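You operate a simulated robot arm through the tools that you are given. There is no shell and no other tool. Be economical: measure what you need, move in short steps, check, and stop when the job is done.

You run a simulated robot arm. Do the job below in one go: nothing can be reset, and whatever is moved stays where it is left.

Task
Glue the pointed block to the square block and clamp them till set.
Fine: one dab from the glue pen, teal arm parked again, vice knob at tight.
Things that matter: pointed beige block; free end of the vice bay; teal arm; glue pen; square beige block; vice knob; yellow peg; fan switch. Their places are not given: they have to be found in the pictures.

The check looks at the end state, three seconds after you hand in, the way a careful person would. Anything else that was tipped, shoved, dropped, spilled or broken makes it a failure.

Robot
A 6-joint arm with a two-finger parallel gripper, fixed in place. Base frame: the origin is at the foot of the arm, x ahead of it, y to its left, z up; the work surface is at about z = 3. Lengths are in mm, angles in degrees, forces in N, time in s.
With the tool pointing down near the work surface it reaches from about 140 to 580 mm from the base axis. Its first joint turns from -66.0 to 66.0 degrees. Payload 2.1 kg.
Tool frame: the origin (TCP) lies between the finger pads and is the grasp point; the fingertips stand 30 mm ahead of it; z points along the fingers, y is the line along which they close. Largest opening 94 mm; finger width 28, thickness 10; the body of the gripper, 50 by 96 mm, starts 55 mm behind the TCP.
Orientation is that of the tool frame in the base frame, as [roll, pitch, yaw] about the fixed x, y, z axes, in that order (R = Rz(yaw) Ry(pitch) Rx(roll)). With the fingers straight down and closing along the base's y, the tool's x points along the base's -x, its y along +y and its z along -z.

Tools
- The arm moves only by the tool servo_tool. Its argument "rows" is a list that holds one entry, the list of rows, each a list of 7 numbers: the shift along the base's x, y, z in mm, then the turn, a rotation vector about the base's x, y, z in degrees, then the gripper command, from -1 (shut) to 1 (fully open), values between in proportion. In form: [[[dx, dy, dz, ax, ay, az, jaw], ...]]. A call has 1 to 12 rows; each row shifts and turns the commanded pose from where the row before left it. Rows are played at 5 a second. More than 50 mm and 8.6 degrees between two rows, or a gripper value outside its range, and nothing of the call is played. Where a pose cannot be reached the arm comes as near as it can. A force on the tool above 70 N (or 10 N above the force at the start of the call, whichever is more), or a blocked arm, ends the call early, and 0.2 s more pass. The fingers move at their own pace (about 72 mm/s each) and stop on an object; they squeeze with about 23 N. The grip force told is the motor's: it shows also when the fingers shut on nothing. Time passes only in rows, and 0.2 s behind the last, so rows that do not move let the fingers close. The reply holds the time, the measured pose of the TCP, the force on the tool along the base axes, the opening and the grip force, in the units named above and with some noise, and new pictures: "pictures" is both (left out), scene, wrist or none.
- Cameras (640 x 400 px; columns grow to the right, rows downward): "scene" is fixed at [81.8, -409.8, 479.5]; the picture's right is [0.35, -0.94, 0.00], its down [-0.58, -0.22, -0.78] and it looks along [0.73, 0.27, -0.62] (base axes); focal length 214 px, centre (320, 200). "wrist" rides on the gripper at [76, 14, -103] in the tool frame; the picture's right is [-0.18, 0.98, 0.00], its down [-0.75, -0.14, -0.64] and it looks along [-0.63, -0.12, 0.77] (tool axes); focal length 243 px, centre (320, 200).
- locate(camera, pixels): for up to 12 pixels [column, row] of the newest picture of that camera ("zoom" is the newest enlarged one), the place [x, y, z] in the base frame of the surface seen there, good to about 2 mm. No time passes.
- zoom(camera, box): a new picture of the part [left, top, right, bottom] of that camera's present view, enlarged. No time passes.
- hand_in(): hands the job in; it is judged then, once.

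Keep the steps short. Do not move on a guess: measure, check each grasp and each placing, and mend mistakes. In all there are 80 turns and 200 pictures (those below and enlarged ones count). Leave the gripper open and the arm clear of the work at the hand-in unless told otherwise, and finish with a single line.

The tools are called by a JSON object that holds its "method" and its "body". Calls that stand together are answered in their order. servo_tool: Moves the arm, as the interface text tells. Its arguments: {"type":"object","properties":{"rows":{"type":"array"},"pictures":{"type":"string","enum":["both","scene","wrist","none"]}},"required":["rows"]} The other tools are called the same way: locate (camera, pixels) gives the place of the surface under pixels of a picture; zoom (camera, box) takes an enlarged picture of a part of a camera's view; hand_in () hands the job in.

At the start:

```text
t: 0.0
eef_pos: [283.9, -258.0, 331.6]
orientation: [-179.9, 0.1, 180.0]
force: [-0.6, -0.1, -0.6]
width: 94.0
gripper_force: 0.0
```

scene: 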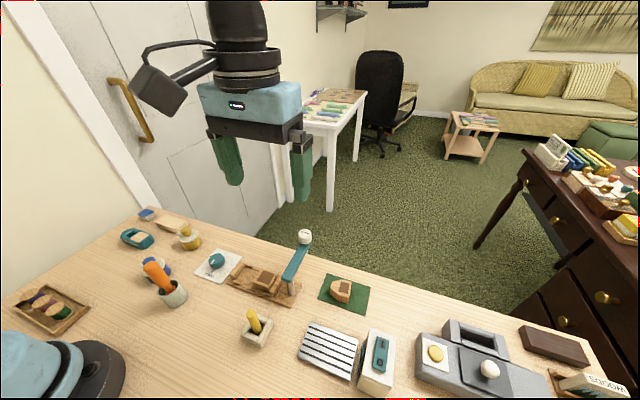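
wrist: 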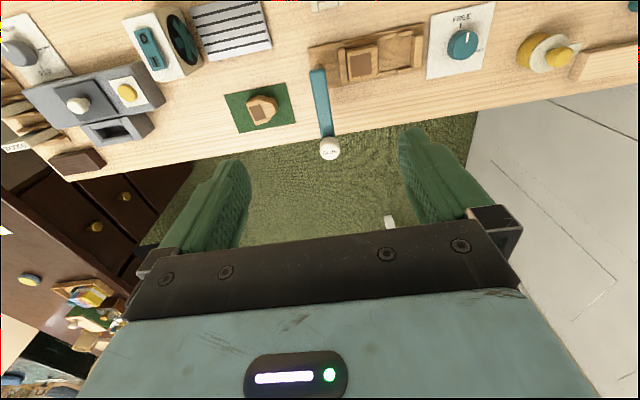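

I'll look closer at the bench: the vice, knob, blocks, pen and fan.

{"method": "zoom", "body": {"camera": "scene", "box": [190, 220, 390, 345]}}

{"method": "zoom", "body": {"camera": "wrist", "box": [200, 0, 500, 170]}}

{"method": "zoom", "body": {"camera": "scene", "box": [100, 200, 300, 350]}}

{"method": "zoom", "body": {"camera": "scene", "box": [290, 300, 640, 400]}}

```text
3.20 times, centred on (290, 282) of scene
```

zoom: 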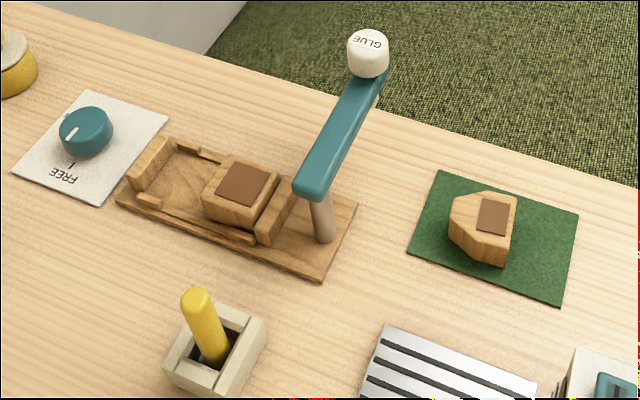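

```text
2.13 times, centred on (350, 85) of wrist
```

zoom: 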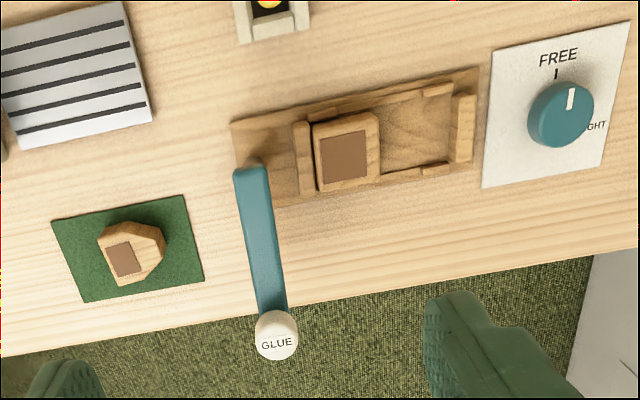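

```text
2.67 times, centred on (200, 275) of scene
```

zoom: 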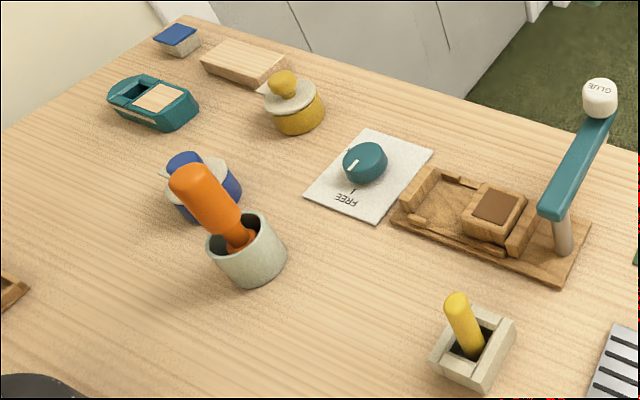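

```text
1.83 times, centred on (465, 350) of scene
```

zoom: 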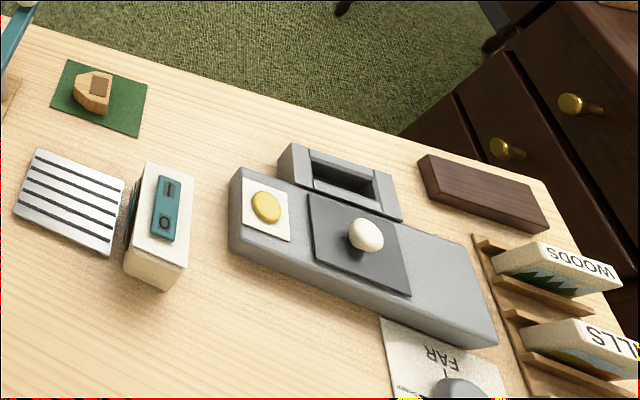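

Next I measure key points: arm, pen, blocks, bay, knob, peg and fan.

{"method": "locate", "body": {"camera": "scene", "pixels": [[305, 236], [288, 278], [292, 293], [266, 277], [240, 277], [216, 260], [253, 321], [341, 288], [380, 355], [264, 287]]}}

{"method": "zoom", "body": {"camera": "scene", "box": [220, 250, 310, 306]}}

{"method": "zoom", "body": {"camera": "wrist", "box": [110, 0, 290, 110]}}

{"method": "zoom", "body": {"camera": "wrist", "box": [300, 0, 500, 120]}}

```text
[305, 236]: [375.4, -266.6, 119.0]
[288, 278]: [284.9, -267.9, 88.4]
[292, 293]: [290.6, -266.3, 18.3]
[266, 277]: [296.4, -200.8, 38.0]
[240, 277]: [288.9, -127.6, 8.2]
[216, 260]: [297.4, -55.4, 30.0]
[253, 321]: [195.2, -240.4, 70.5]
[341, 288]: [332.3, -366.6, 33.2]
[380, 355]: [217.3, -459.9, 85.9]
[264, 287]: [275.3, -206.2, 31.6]
```

```text
7.11 times, centred on (265, 278) of scene
```

zoom: 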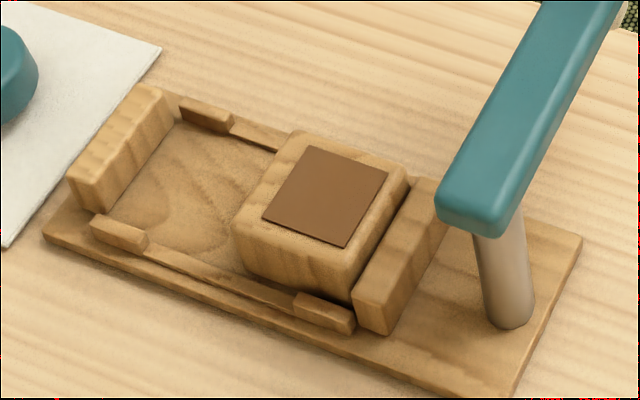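

```text
3.56 times, centred on (200, 55) of wrist
```

zoom: 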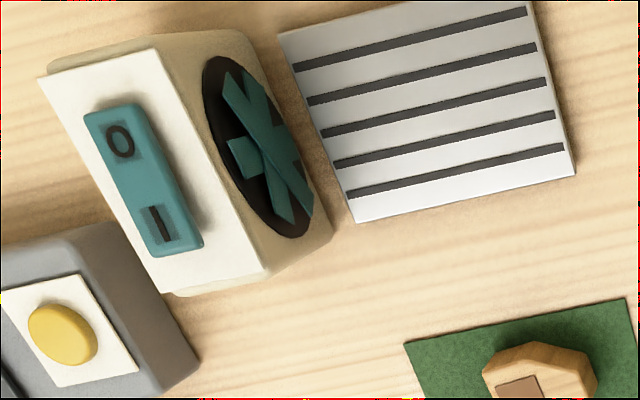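

```text
3.20 times, centred on (400, 60) of wrist
```

zoom: 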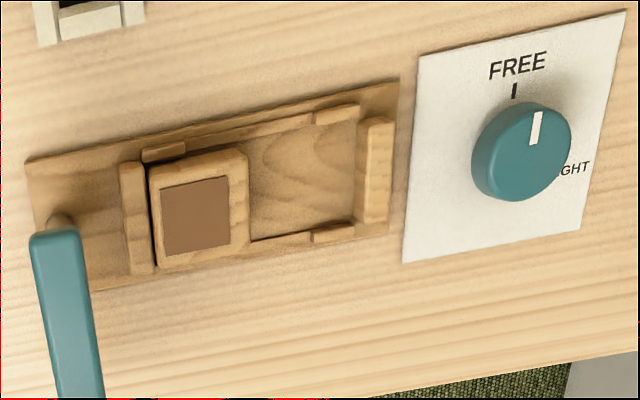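

I'll lower the hand over the bay for a better view. The way is clear above z = 200, since the highest part there is the pen at about 119.

{"method": "servo_tool", "body": {"rows": [[[-15, 15, -25, 0, 0, 0, 1], [-15, 15, -25, 0, 0, 0, 1], [-15, 15, -25, 0, 0, 0, 1], [-15, 15, 0, 0, 0, 0, 1], [0, 0, 0, 0, 0, 0, 1]]], "pictures": "both"}}

```text
t: 1.2
eef_pos: [223.4, -198.5, 256.3]
orientation: [-180.0, 0.0, -180.0]
force: [0.0, 0.4, -0.3]
width: 94.1
gripper_force: 0.0
```

scene: 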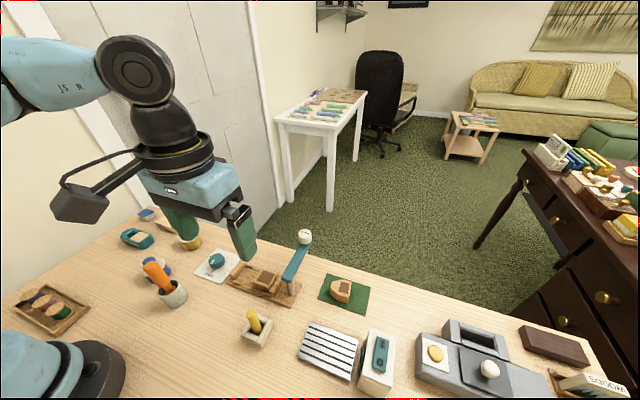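
wrist: 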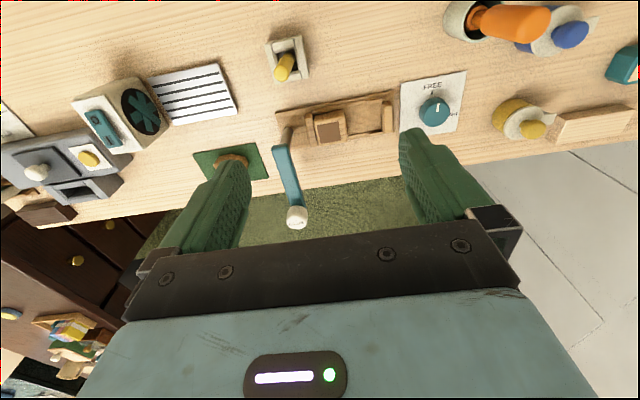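

Zooming in on the bay, the knob and the peg in the wrist view.

{"method": "zoom", "body": {"camera": "wrist", "box": [260, 70, 420, 170]}}

{"method": "zoom", "body": {"camera": "wrist", "box": [390, 60, 480, 140]}}

{"method": "zoom", "body": {"camera": "scene", "box": [225, 225, 385, 325]}}

{"method": "zoom", "body": {"camera": "wrist", "box": [240, 25, 340, 95]}}

```text
4.00 times, centred on (340, 120) of wrist
```

zoom: 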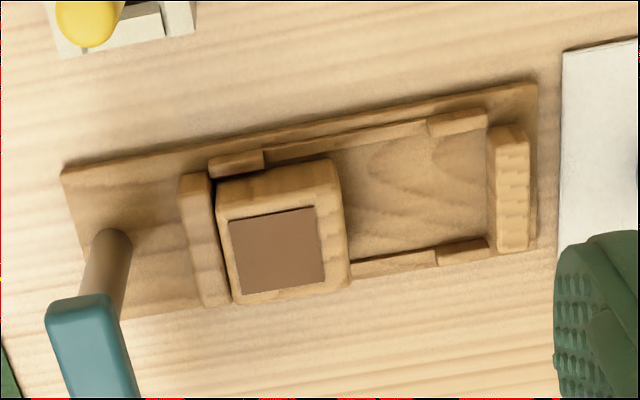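

```text
5.00 times, centred on (435, 100) of wrist
```

zoom: 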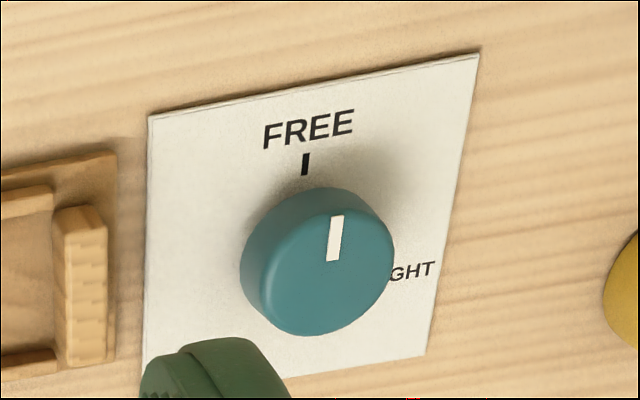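

```text
4.00 times, centred on (305, 275) of scene
```

zoom: 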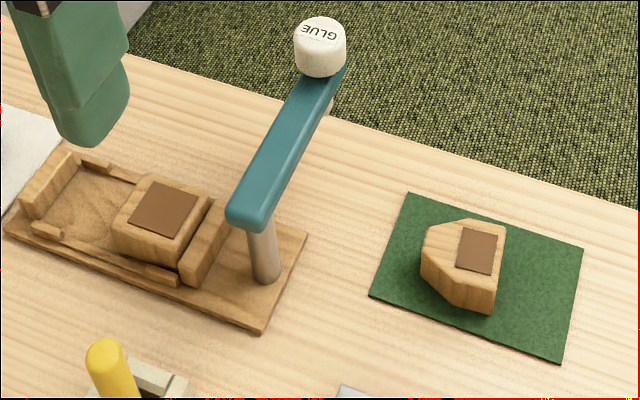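

```text
5.71 times, centred on (290, 60) of wrist
```

zoom: 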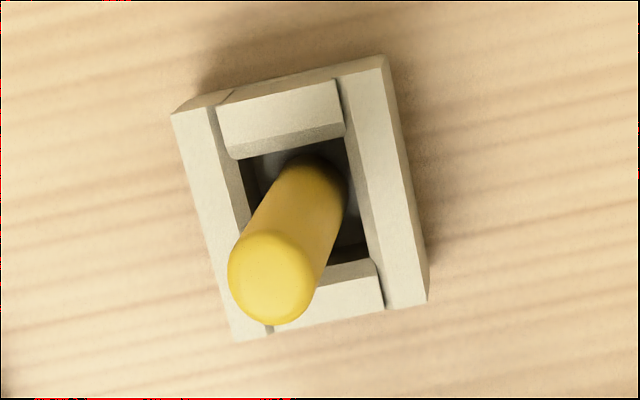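

Taking finer points on the scene zoom of the bay, arm and pen.

{"method": "zoom", "body": {"camera": "scene", "box": [220, 225, 320, 305]}}

```text
5.00 times, centred on (270, 265) of scene
```

zoom: 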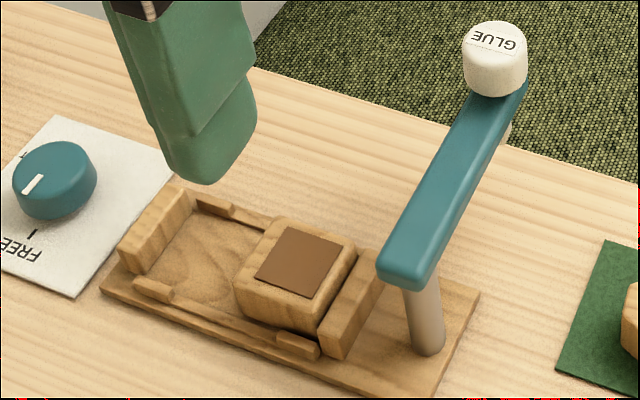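

{"method": "locate", "body": {"camera": "zoom", "pixels": [[495, 40], [508, 130], [380, 270], [432, 275], [428, 350], [255, 275], [300, 297], [340, 255], [292, 230], [258, 306], [150, 235], [205, 255]]}}

{"method": "locate", "body": {"camera": "zoom", "pixels": [[375, 262], [330, 352], [245, 275], [285, 220], [55, 165], [25, 195], [92, 190], [200, 203], [152, 285], [300, 340], [215, 205], [120, 245]]}}

```text
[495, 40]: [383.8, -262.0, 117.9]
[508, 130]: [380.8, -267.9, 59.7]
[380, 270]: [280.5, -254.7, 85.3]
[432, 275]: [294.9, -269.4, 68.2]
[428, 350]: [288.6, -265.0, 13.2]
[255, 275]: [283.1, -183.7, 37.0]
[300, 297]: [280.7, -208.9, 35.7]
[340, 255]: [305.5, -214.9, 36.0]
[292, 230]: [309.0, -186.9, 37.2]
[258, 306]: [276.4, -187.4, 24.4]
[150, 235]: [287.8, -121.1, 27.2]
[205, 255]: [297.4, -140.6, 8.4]
```

```text
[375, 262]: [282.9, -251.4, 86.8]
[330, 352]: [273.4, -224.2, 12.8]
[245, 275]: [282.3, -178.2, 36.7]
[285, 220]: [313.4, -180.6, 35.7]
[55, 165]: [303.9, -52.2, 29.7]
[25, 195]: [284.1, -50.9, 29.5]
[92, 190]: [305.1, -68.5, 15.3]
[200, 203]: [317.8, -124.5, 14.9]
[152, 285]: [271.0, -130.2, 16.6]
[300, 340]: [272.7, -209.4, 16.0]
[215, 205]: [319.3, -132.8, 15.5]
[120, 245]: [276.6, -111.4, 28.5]
```

Looking closely at the pen and its nib, and the pointed block on its mat.

{"method": "zoom", "body": {"camera": "scene", "box": [285, 225, 325, 265]}}

{"method": "zoom", "body": {"camera": "wrist", "box": [260, 130, 330, 240]}}

{"method": "zoom", "body": {"camera": "scene", "box": [310, 265, 374, 320]}}

```text
10.00 times, centred on (305, 245) of scene
```

zoom: 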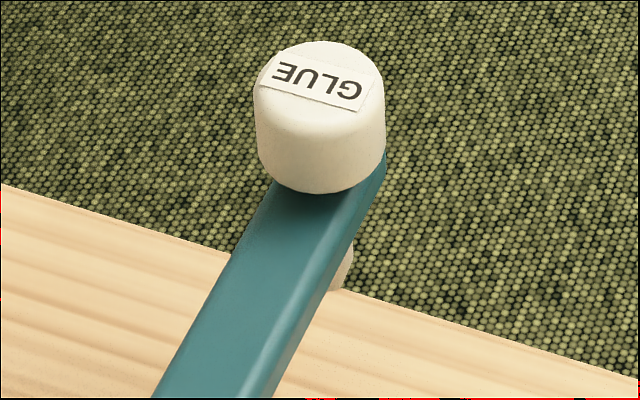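

```text
3.64 times, centred on (295, 185) of wrist
```

zoom: 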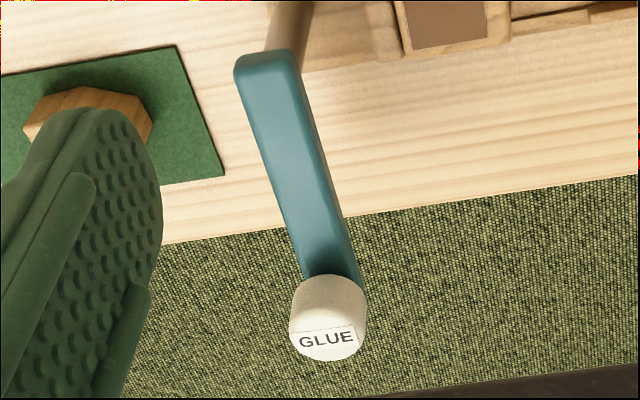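

```text
7.27 times, centred on (342, 292) of scene
```

zoom: 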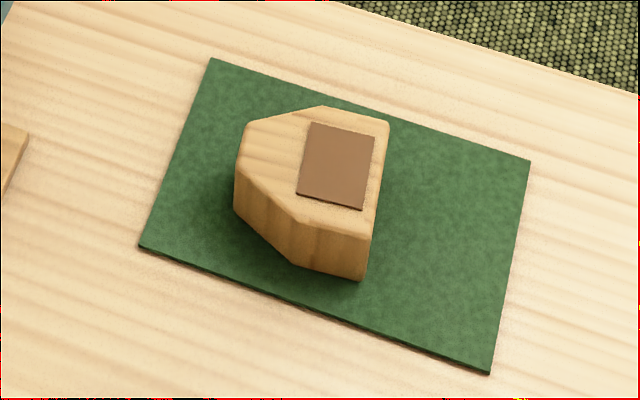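

{"method": "locate", "body": {"camera": "zoom", "pixels": [[247, 125], [325, 108], [385, 124], [370, 235], [300, 218], [240, 160], [238, 208], [297, 262], [362, 277], [312, 125], [374, 138], [362, 207]]}}

{"method": "locate", "body": {"camera": "scene", "pixels": [[307.5, 252.5], [307.5, 250], [306, 242], [299, 236], [312, 236]]}}

```text
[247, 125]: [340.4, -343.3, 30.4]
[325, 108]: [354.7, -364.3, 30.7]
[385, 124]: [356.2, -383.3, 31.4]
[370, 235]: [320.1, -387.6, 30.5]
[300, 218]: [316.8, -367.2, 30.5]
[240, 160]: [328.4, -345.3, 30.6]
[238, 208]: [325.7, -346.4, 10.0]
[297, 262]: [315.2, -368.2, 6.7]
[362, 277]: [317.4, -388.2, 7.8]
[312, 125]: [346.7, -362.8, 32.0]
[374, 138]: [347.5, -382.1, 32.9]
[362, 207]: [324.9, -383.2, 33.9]
```

```text
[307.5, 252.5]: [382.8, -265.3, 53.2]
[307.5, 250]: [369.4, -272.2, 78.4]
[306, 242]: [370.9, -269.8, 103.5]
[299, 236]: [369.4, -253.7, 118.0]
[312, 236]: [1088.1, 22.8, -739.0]
```

Measuring the beam's edges and post before gripping it.

{"method": "zoom", "body": {"camera": "scene", "box": [270, 226, 334, 304]}}

```text
5.13 times, centred on (302, 265) of scene
```

zoom: 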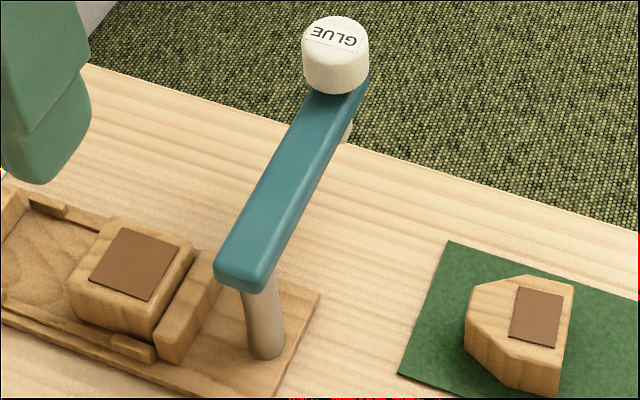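

{"method": "locate", "body": {"camera": "zoom", "pixels": [[222, 262], [262, 275], [260, 195], [296, 205], [292, 138], [328, 150], [288, 232], [240, 282], [250, 290], [275, 290], [262, 345], [335, 28]]}}

```text
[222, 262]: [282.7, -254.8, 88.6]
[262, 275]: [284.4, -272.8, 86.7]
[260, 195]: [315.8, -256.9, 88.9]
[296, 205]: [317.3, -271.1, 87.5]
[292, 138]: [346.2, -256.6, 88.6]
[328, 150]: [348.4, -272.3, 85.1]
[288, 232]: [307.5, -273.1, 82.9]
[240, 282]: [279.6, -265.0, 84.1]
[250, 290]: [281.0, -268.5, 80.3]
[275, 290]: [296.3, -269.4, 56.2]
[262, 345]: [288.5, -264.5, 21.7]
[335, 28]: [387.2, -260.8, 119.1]
```

Beam centre is at y ≈ -264, with its top at z 88 and the post near x 296. I'll move above (345, -264) and come down astride it.

{"method": "servo_tool", "body": {"rows": [[[30, -16, 0, 0, 0, 0, 0.2], [30, -16, 0, 0, 0, 0, 0.2], [30, -16, 0, 0, 0, 0, 0.2], [31.6, -17.5, 0, 0, 0, 0, 0.2], [0, 0, -40, 0, 0, 0, 0.2], [0, 0, -40, 0, 0, 0, 0.2], [0, 0, -30, 0, 0, 0, 0.2], [0, 0, 0, 0, 0, 0, 0.2]]], "pictures": "both"}}

```text
t: 3.0
eef_pos: [347.1, -264.4, 147.2]
orientation: [180.0, 0.0, 179.9]
force: [-0.2, 0.3, -0.1]
width: 56.5
gripper_force: 0.1
```

scene: 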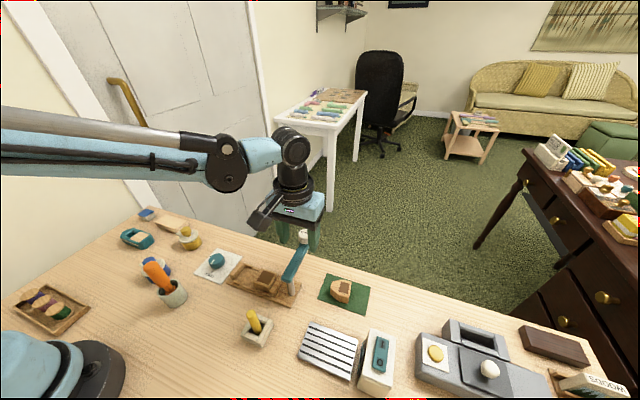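
wrist: 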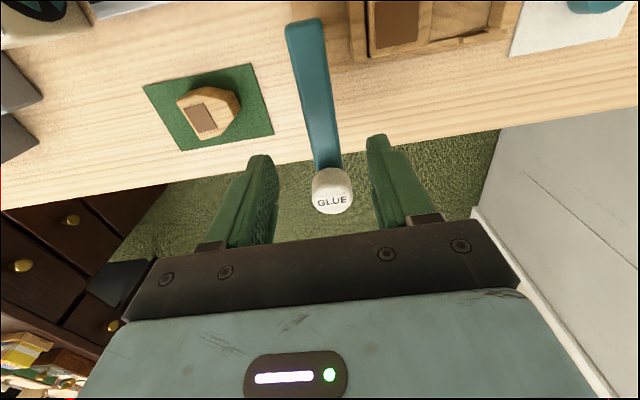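

Consistent: the beam is between the fingers and the cap is just ahead of them. Descending to z ≈ 84.

{"method": "servo_tool", "body": {"rows": [[[0, 0, -30, 0, 0, 0, 0.2], [0, 0, -32, 0, 0, 0, 0.2], [0, 0, 0, 0, 0, 0, 0.2]]], "pictures": "both"}}

```text
t: 3.8
eef_pos: [344.3, -265.2, 85.2]
orientation: [-180.0, 0.1, 179.9]
force: [-0.1, -0.1, 0.2]
width: 56.7
gripper_force: 0.2
```

scene: 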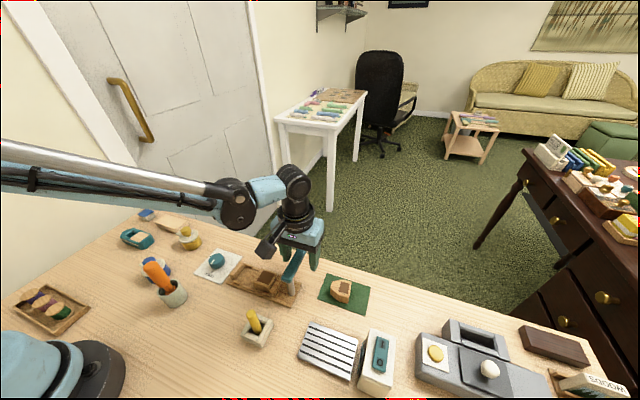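
wrist: 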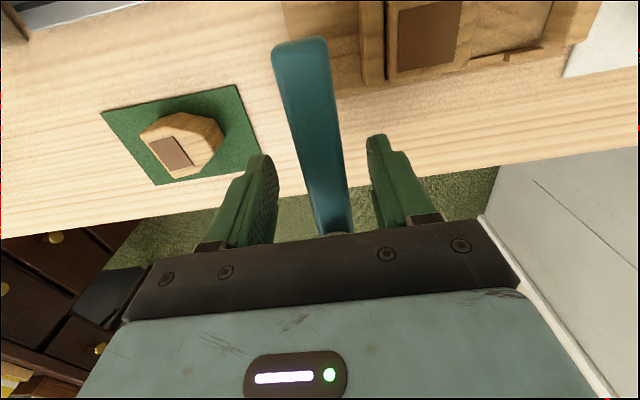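

Closing on the beam.

{"method": "servo_tool", "body": {"rows": [[[0, 0, 0, 0, 0, 0, -0.4], [0, 0, 0, 0, 0, 0, -0.7], [0, 0, 0, 0, 0, 0, -1], [0, 0, 0, 0, 0, 0, -1]]], "pictures": "wrist"}}

```text
t: 4.8
eef_pos: [345.3, -262.6, 84.2]
orientation: [179.4, 0.0, -179.9]
force: [-4.7, 40.6, -8.4]
width: 26.3
gripper_force: 44.8
```

wrist: 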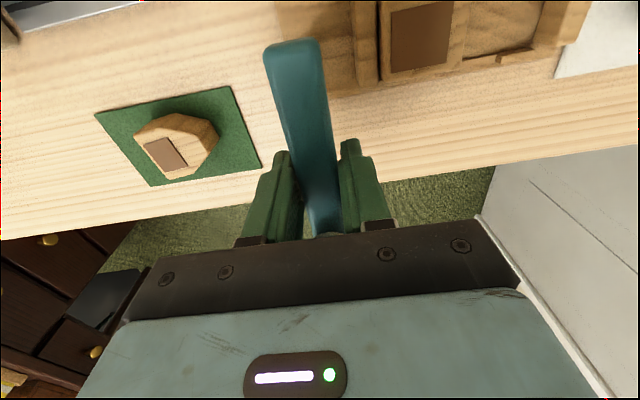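

Only the +y finger touches: there is 40 N sideways and a small gap at the left finger. I'll shift the hand +y to centre it.

{"method": "servo_tool", "body": {"rows": [[[0, 2, 0, 0, 0, 0, -0.6], [0, 2, 0, 0, 0, 0, -0.6], [0, 0, 0, 0, 0, 0, -0.8], [0, 0, 0, 0, 0, 0, -1], [0, 0, 0, 0, 0, 0, -1]]], "pictures": "wrist"}}

{"method": "zoom", "body": {"camera": "wrist", "box": [230, 30, 410, 250]}}

```text
t: 6.0
eef_pos: [345.7, -261.6, 85.3]
orientation: [-179.8, 0.0, -180.0]
force: [-3.9, -1.4, 6.1]
width: 26.3
gripper_force: 44.9
```

wrist: 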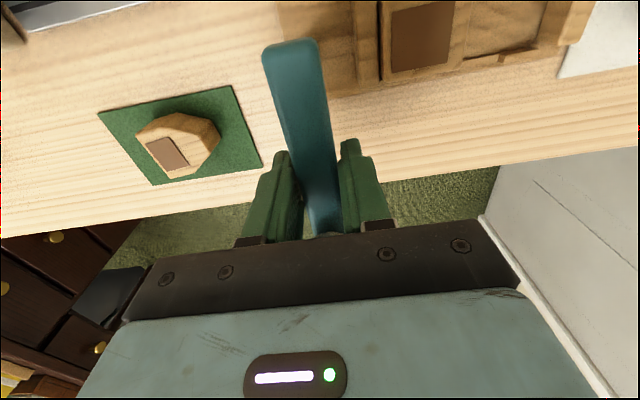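

```text
1.82 times, centred on (320, 140) of wrist
```

zoom: 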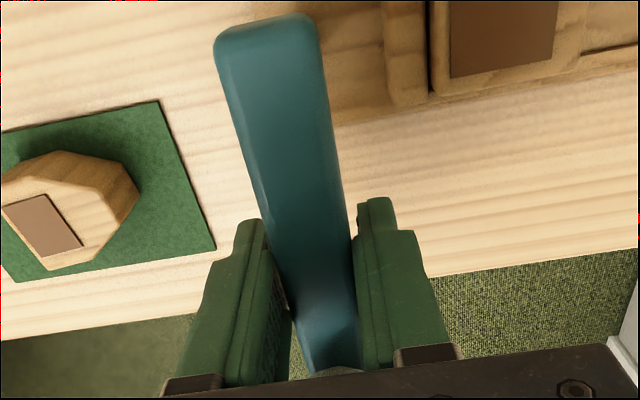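

Firm, balanced grip with about no side force. A small trial swing of 8° comes first to check that the arm follows.

{"method": "servo_tool", "body": {"rows": [[[-0.35, 3.5, 0, 0, 0, 4, -1], [-0.5, 3.4, 0, 0, 0, 4, -1], [0, 0, 0, 0, 0, 0, -1]]], "pictures": "wrist"}}

```text
t: 6.8
eef_pos: [343.9, -254.7, 85.4]
orientation: [-179.8, 0.2, -172.0]
force: [-5.3, -18.0, 25.3]
width: 26.1
gripper_force: 44.8
```

wrist: 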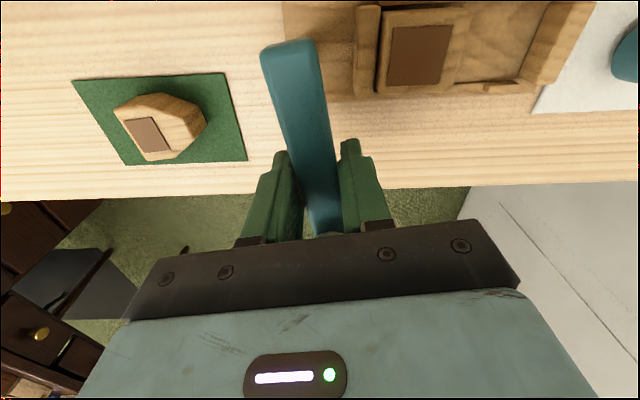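

The beam follows. Continuing the arc about (296, -262) in 7.5° steps up to 45°.

{"method": "servo_tool", "body": {"rows": [[[-1.3, 6.3, 0, 0, 0, 7.5, -1], [-2.1, 6.1, 0, 0, 0, 7.5, -1], [-2.9, 5.8, 0, 0, 0, 7.5, -1], [-3.6, 5.4, 0, 0, 0, 7.5, -1], [-4.3, 4.8, 0, 0, 0, 7.5, -1], [0, 0, 0, 0, 0, 0, -1]]], "pictures": "both"}}

```text
t: 8.2
eef_pos: [329.8, -225.2, 83.7]
orientation: [-180.0, -0.1, -134.4]
force: [-2.1, -26.8, -8.5]
width: 26.3
gripper_force: 45.3
```

scene: 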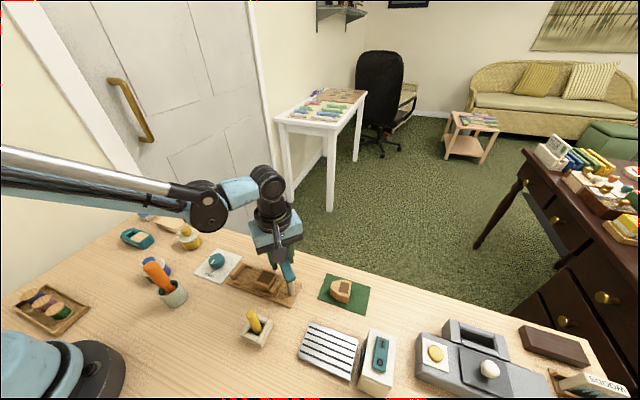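
wrist: 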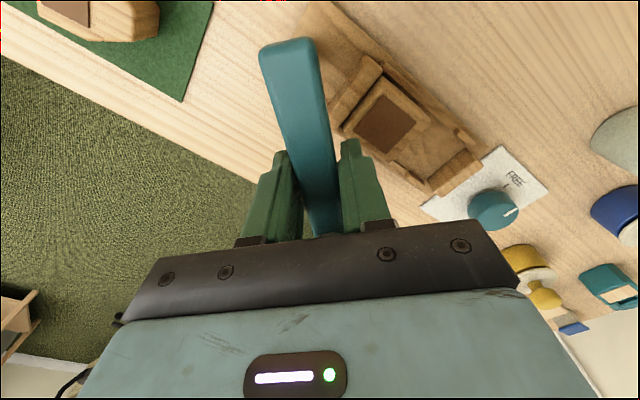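

Smooth. Continuing to about 83°, then checking.

{"method": "servo_tool", "body": {"rows": [[[-4.9, 4.2, 0, 0, 0, 7.5, -1], [-5.4, 3.5, 0, 0, 0, 7.5, -1], [-5.8, 2.8, 0, 0, 0, 7.5, -1], [-6.1, 2.0, 0, 0, 0, 7.5, -1], [-6.4, 1.2, 0, 0, 0, 7.5, -1], [0, 0, 0, 0, 0, 0, -1]]], "pictures": "both"}}

{"method": "zoom", "body": {"camera": "scene", "box": [220, 215, 320, 305]}}

```text
t: 9.6
eef_pos: [301.9, -210.7, 84.9]
orientation: [179.8, -0.2, -96.9]
force: [-6.7, -23.5, -20.4]
width: 26.2
gripper_force: 45.0
```

scene: 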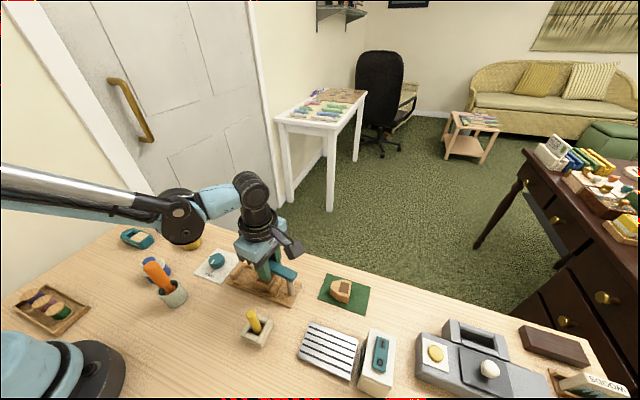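
wrist: 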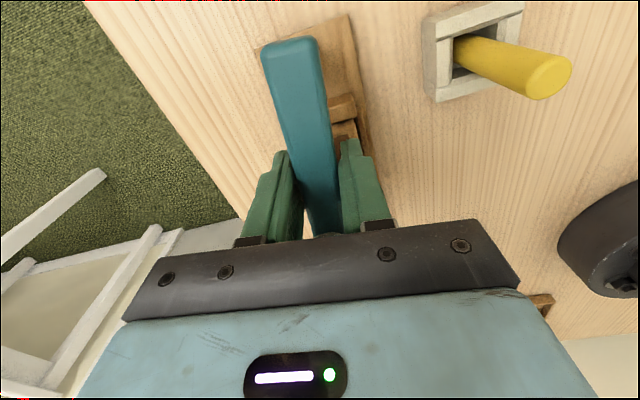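

```text
4.44 times, centred on (270, 260) of scene
```

zoom: 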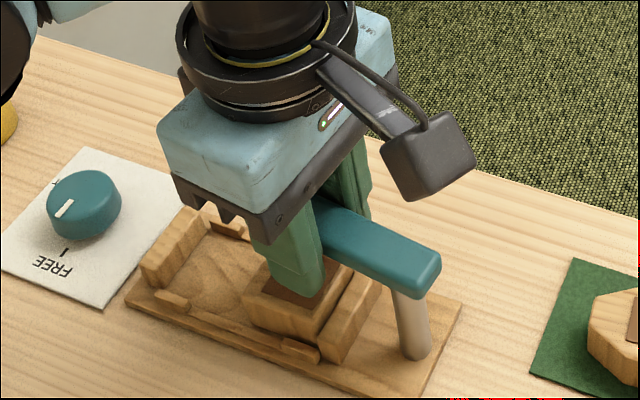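

About 6° left. I finish the swing, open gently and rise straight up.

{"method": "servo_tool", "body": {"rows": [[[-6, 0.4, 0, 0, 0, 7, -1], [0, 0, 0, 0, 0, 0, -1], [0, 0, 0, 0, 0, 0, 0], [0, 0, 0, 0, 0, 0, 0.2], [0, 0, 25, 0, 0, 0, 0.2], [0, 0, 40, 0, 0, 0, 0.2], [0, 0, 40, 0, 0, 0, 0.2], [0, 0, 0, 0, 0, 0, 0.2]]], "pictures": "both"}}

{"method": "zoom", "body": {"camera": "scene", "box": [220, 215, 320, 305]}}

```text
t: 11.4
eef_pos: [295.8, -207.5, 191.2]
orientation: [179.9, 0.0, -90.0]
force: [-0.6, 0.1, 0.2]
width: 56.3
gripper_force: 0.1
```

scene: 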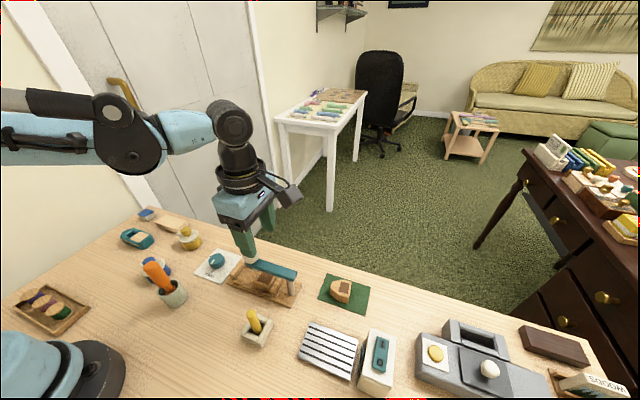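
wrist: 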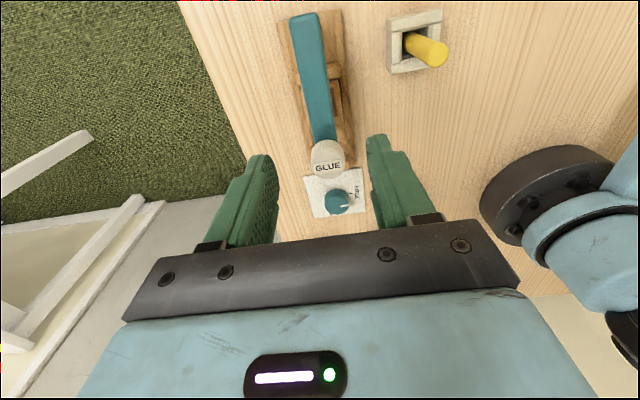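

```text
4.44 times, centred on (270, 260) of scene
```

zoom: 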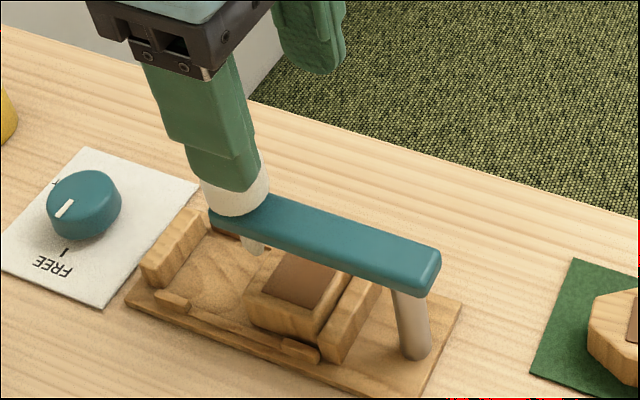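

The beam is swung. I'll rise to see exactly where the nib hangs.

{"method": "servo_tool", "body": {"rows": [[[0, 0, 40, 0, 0, 0, -0.3], [0, 0, 40, 0, 0, 0, -1], [0, 0, 0, 0, 0, 0, -1]]], "pictures": "both"}}

{"method": "zoom", "body": {"camera": "scene", "box": [230, 235, 300, 305]}}

{"method": "zoom", "body": {"camera": "wrist", "box": [270, 0, 390, 220]}}

```text
t: 12.2
eef_pos: [297.3, -210.1, 270.7]
orientation: [-180.0, 0.1, -90.0]
force: [1.2, -0.8, -0.2]
width: 0.0
gripper_force: 22.6
```

scene: 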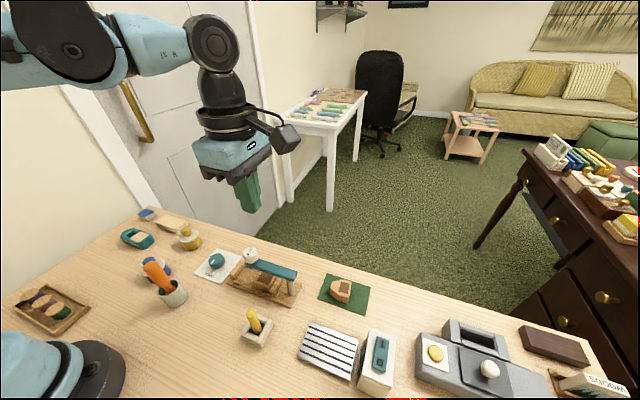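
wrist: 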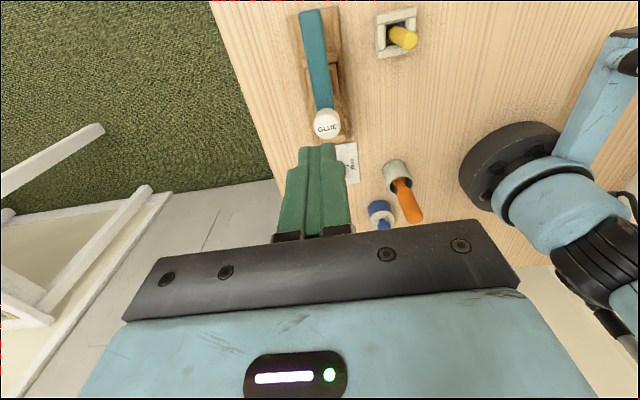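

```text
5.71 times, centred on (265, 270) of scene
```

zoom: 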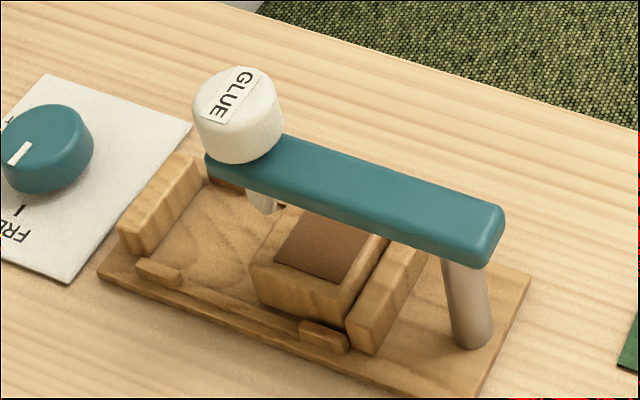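

```text
1.82 times, centred on (330, 110) of wrist
```

zoom: 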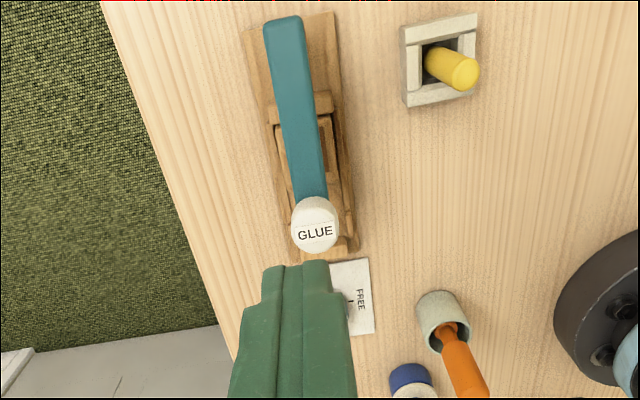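

{"method": "zoom", "body": {"camera": "scene", "box": [230, 235, 300, 305]}}

{"method": "locate", "body": {"camera": "zoom", "pixels": [[265, 200], [268, 212], [237, 92], [215, 165], [490, 250], [455, 290], [470, 345], [263, 250], [290, 210], [210, 100], [275, 105], [350, 325]]}}

```text
5.71 times, centred on (265, 270) of scene
```

zoom: 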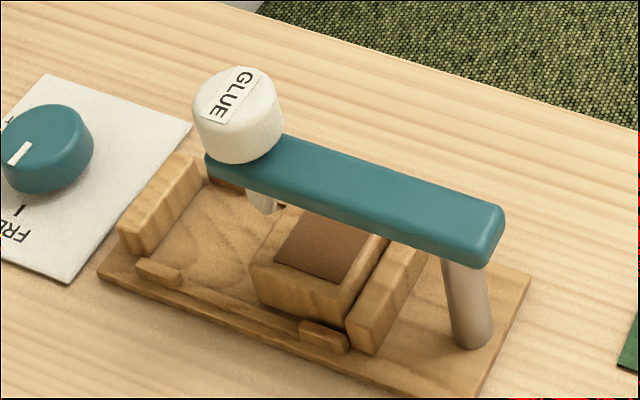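

```text
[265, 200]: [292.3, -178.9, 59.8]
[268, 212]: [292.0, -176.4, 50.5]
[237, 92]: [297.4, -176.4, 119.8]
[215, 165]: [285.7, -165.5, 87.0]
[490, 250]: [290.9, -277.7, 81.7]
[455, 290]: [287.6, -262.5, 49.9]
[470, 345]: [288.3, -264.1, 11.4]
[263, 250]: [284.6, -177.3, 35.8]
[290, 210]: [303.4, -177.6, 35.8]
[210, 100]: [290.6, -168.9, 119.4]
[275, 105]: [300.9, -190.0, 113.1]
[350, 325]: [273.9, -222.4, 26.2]
```

The nib hangs at (296, -177), right over the square block's joint edge (y ≈ -177.5), which is good. Next I go over the cap with closed fingers, tips at about z 125.

{"method": "servo_tool", "body": {"rows": [[[0, 16.8, -10, 0, 0, 0, -1], [0, 16.8, -30, 0, 0, 0, -1], [0, 0, -40, 0, 0, 0, -1], [0, 0, -36, 0, 0, 0, -1], [0, 0, 0, 0, 0, 0, -1]]], "pictures": "both"}}

{"method": "zoom", "body": {"camera": "scene", "box": [230, 225, 300, 295]}}

```text
t: 13.4
eef_pos: [295.8, -177.4, 155.3]
orientation: [-180.0, 0.2, -90.0]
force: [0.4, -0.6, 0.4]
width: 0.0
gripper_force: 23.4
```

scene: 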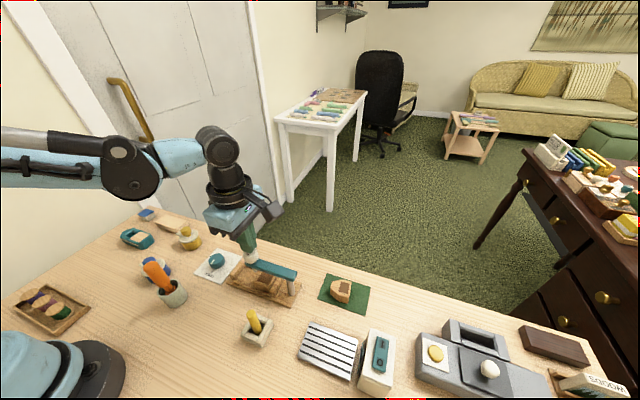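
wrist: 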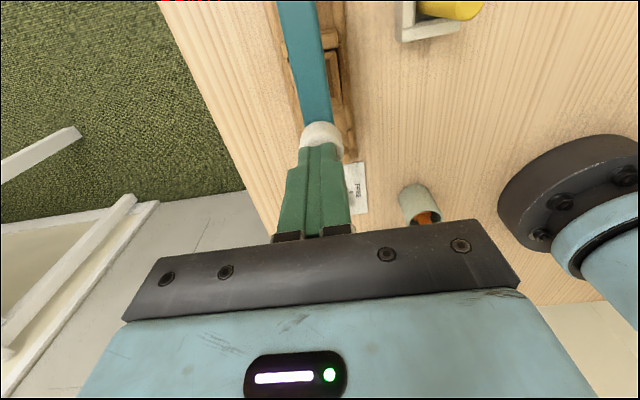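

```text
5.71 times, centred on (265, 260) of scene
```

zoom: 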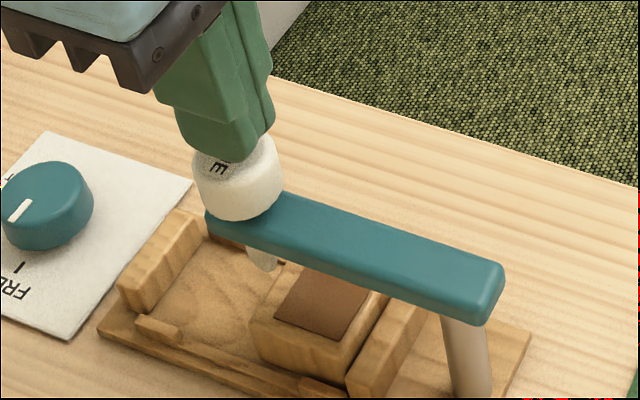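

Fingertips are just above the cap. I press down slowly, and the call ends early if the force gets too high.

{"method": "servo_tool", "body": {"rows": [[[0, 0, -3, 0, 0, 0, -1], [0, 0, -3, 0, 0, 0, -1], [0, 0, -2, 0, 0, 0, -1], [0, 0, -2, 0, 0, 0, -1], [0, 0, 0, 0, 0, 0, -1]]], "pictures": "scene"}}

{"method": "zoom", "body": {"camera": "scene", "box": [230, 225, 300, 295]}}

```text
t: 14.6
eef_pos: [295.4, -175.3, 144.3]
orientation: [-180.0, 0.1, -89.9]
force: [0.2, -0.9, 0.5]
width: 0.0
gripper_force: 23.2
```

scene: 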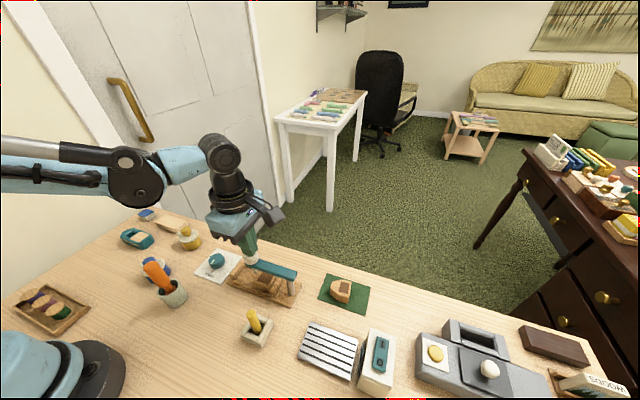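

```text
5.71 times, centred on (265, 260) of scene
```

zoom: 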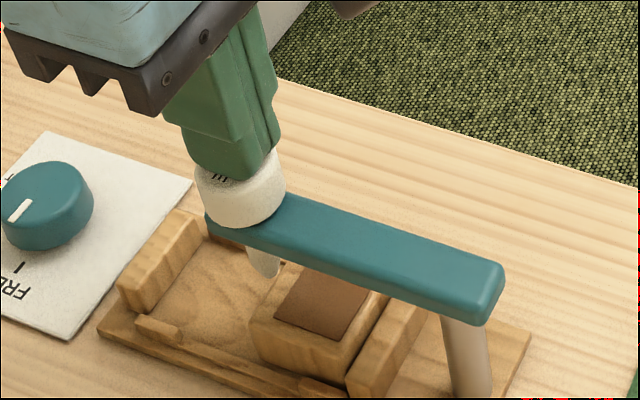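

The cap is moving down freely, about 5 mm so far, and the nib has come lower. I keep pressing in small steps.

{"method": "servo_tool", "body": {"rows": [[[0, 0, -2, 0, 0, 0, -1], [0, 0, -2, 0, 0, 0, -1], [0, 0, -2, 0, 0, 0, -1], [0, 0, 0, 0, 0, 0, -1]]], "pictures": "scene"}}

{"method": "zoom", "body": {"camera": "scene", "box": [230, 225, 300, 295]}}

```text
t: 15.6
eef_pos: [296.1, -176.9, 137.3]
orientation: [180.0, 0.2, -90.0]
force: [0.7, 1.2, 2.6]
width: 0.2
gripper_force: 23.1
```

scene: 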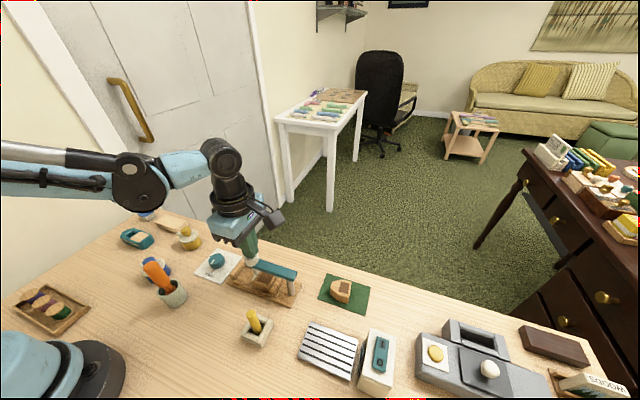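

```text
5.71 times, centred on (265, 260) of scene
```

zoom: 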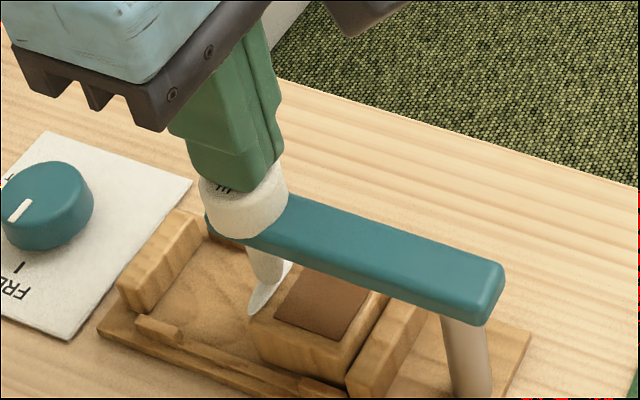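

A white dab has appeared on the square block's joint face by the nib (about (265, 295) in the zoom). I rise once to let the pen spring back.

{"method": "servo_tool", "body": {"rows": [[[0, 0, 8, 0, 0, 0, -1], [0, 0, 12, 0, 0, 0, -1], [0, 0, 40, 0, 0, 0, -1], [0, 0, 40, 0, 0, 0, 0.2], [0, -15, 20, 0, 0, 0, 0.2], [0, -15.6, 0, 0, 0, 0, 0.2], [0, 0, 0, 0, 0, 0, 0.2]]], "pictures": "both"}}

{"method": "zoom", "body": {"camera": "scene", "box": [230, 235, 300, 305]}}

```text
t: 17.2
eef_pos: [295.8, -206.3, 257.3]
orientation: [-179.9, 0.2, -90.0]
force: [-0.1, 0.1, 1.1]
width: 56.4
gripper_force: 0.0
```

scene: 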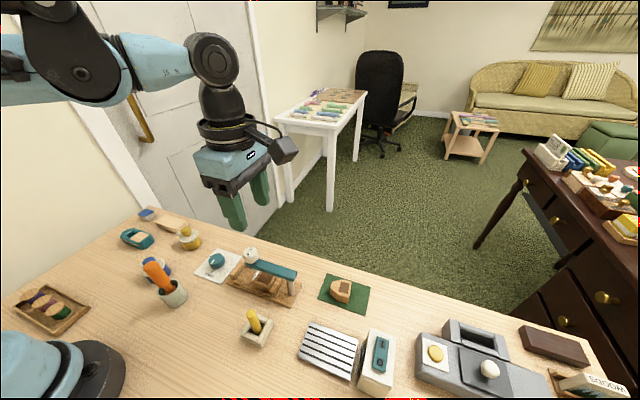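
wrist: 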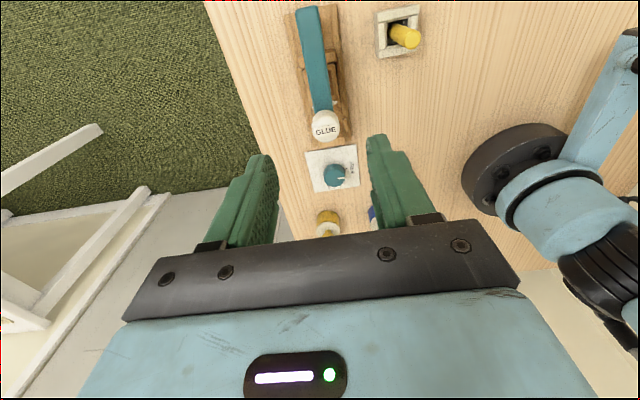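

```text
5.71 times, centred on (265, 270) of scene
```

zoom: 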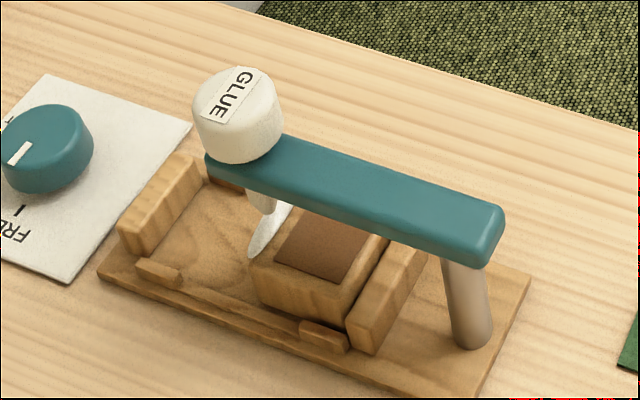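

Exactly one dab on the joint face. Next I grip the beam again and swing it back, descending at x 296, y ≈ -212.

{"method": "servo_tool", "body": {"rows": [[[0, -5, -40, 0, 0, 0, 0.2], [0, 0, -40, 0, 0, 0, 0.2], [0, 0, -40, 0, 0, 0, 0.2], [0, 0, -30, 0, 0, 0, 0.2], [0, 0, -22, 0, 0, 0, 0.2], [0, 0, 0, 0, 0, 0, 0.2], [0, 0, 0, 0, 0, 0, -0.3], [0, 0, 0, 0, 0, 0, -0.6], [0, 0, 0, 0, 0, 0, -1], [0, 0, 0, 0, 0, 0, -1]]], "pictures": "wrist"}}

```text
t: 19.4
eef_pos: [295.8, -212.6, 85.5]
orientation: [179.9, 0.1, -90.1]
force: [-20.2, -0.9, -10.7]
width: 26.3
gripper_force: 45.1
```

wrist: 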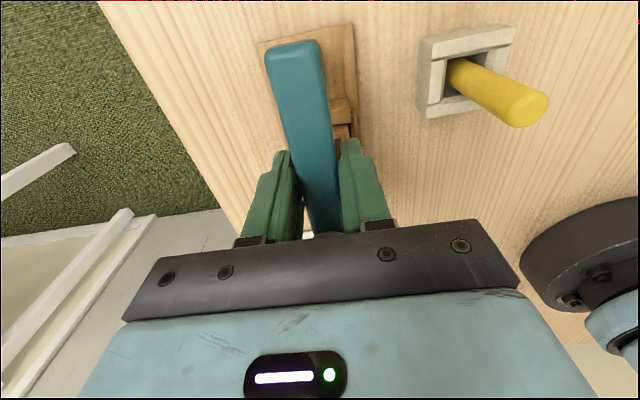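

Gripped. Swinging back the reverse arc, first half.

{"method": "servo_tool", "body": {"rows": [[[6, -0.4, 0, 0, 0, -7, -1], [6.4, -1.2, 0, 0, 0, -7.5, -1], [6.1, -2, 0, 0, 0, -7.5, -1], [5.8, -2.8, 0, 0, 0, -7.5, -1], [5.4, -3.5, 0, 0, 0, -7.5, -1], [4.9, -4.2, 0, 0, 0, -7.5, -1], [0, 0, 0, 0, 0, 0, -1]]], "pictures": "none"}}

{"method": "servo_tool", "body": {"rows": [[[4.3, -4.8, 0, 0, 0, -7.5, -1], [3.6, -5.4, 0, 0, 0, -7.5, -1], [2.9, -5.8, 0, 0, 0, -7.5, -1], [2.1, -6.1, 0, 0, 0, -7.5, -1], [1.3, -6.3, 0, 0, 0, -7.5, -1], [0, 0, 0, 0, 0, 0, -1]]], "pictures": "both"}}

```text
t: 21.0
eef_pos: [329.3, -227.1, 85.1]
orientation: [180.0, 0.2, -134.6]
force: [-17.5, -2.7, 24.5]
width: 26.1
gripper_force: 44.8
```

```text
t: 22.4
eef_pos: [345.3, -254.7, 84.5]
orientation: [-179.9, 0.2, -172.0]
force: [-2.4, -11.2, -1.1]
width: 26.1
gripper_force: 44.9
```

scene: 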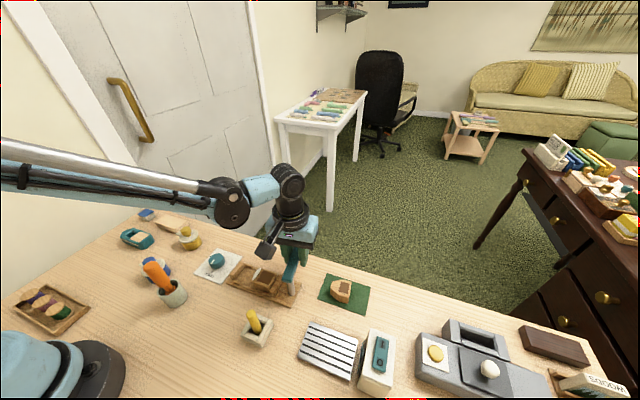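
wrist: 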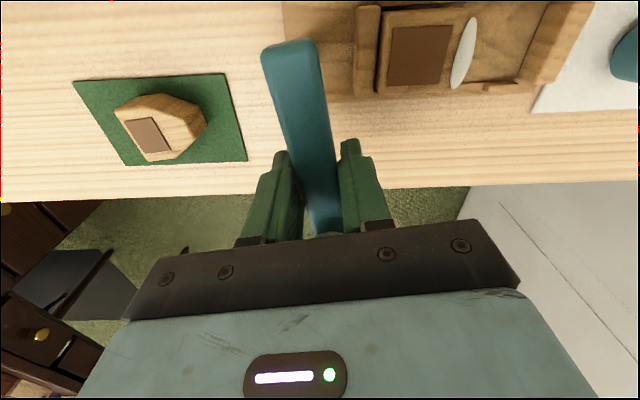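

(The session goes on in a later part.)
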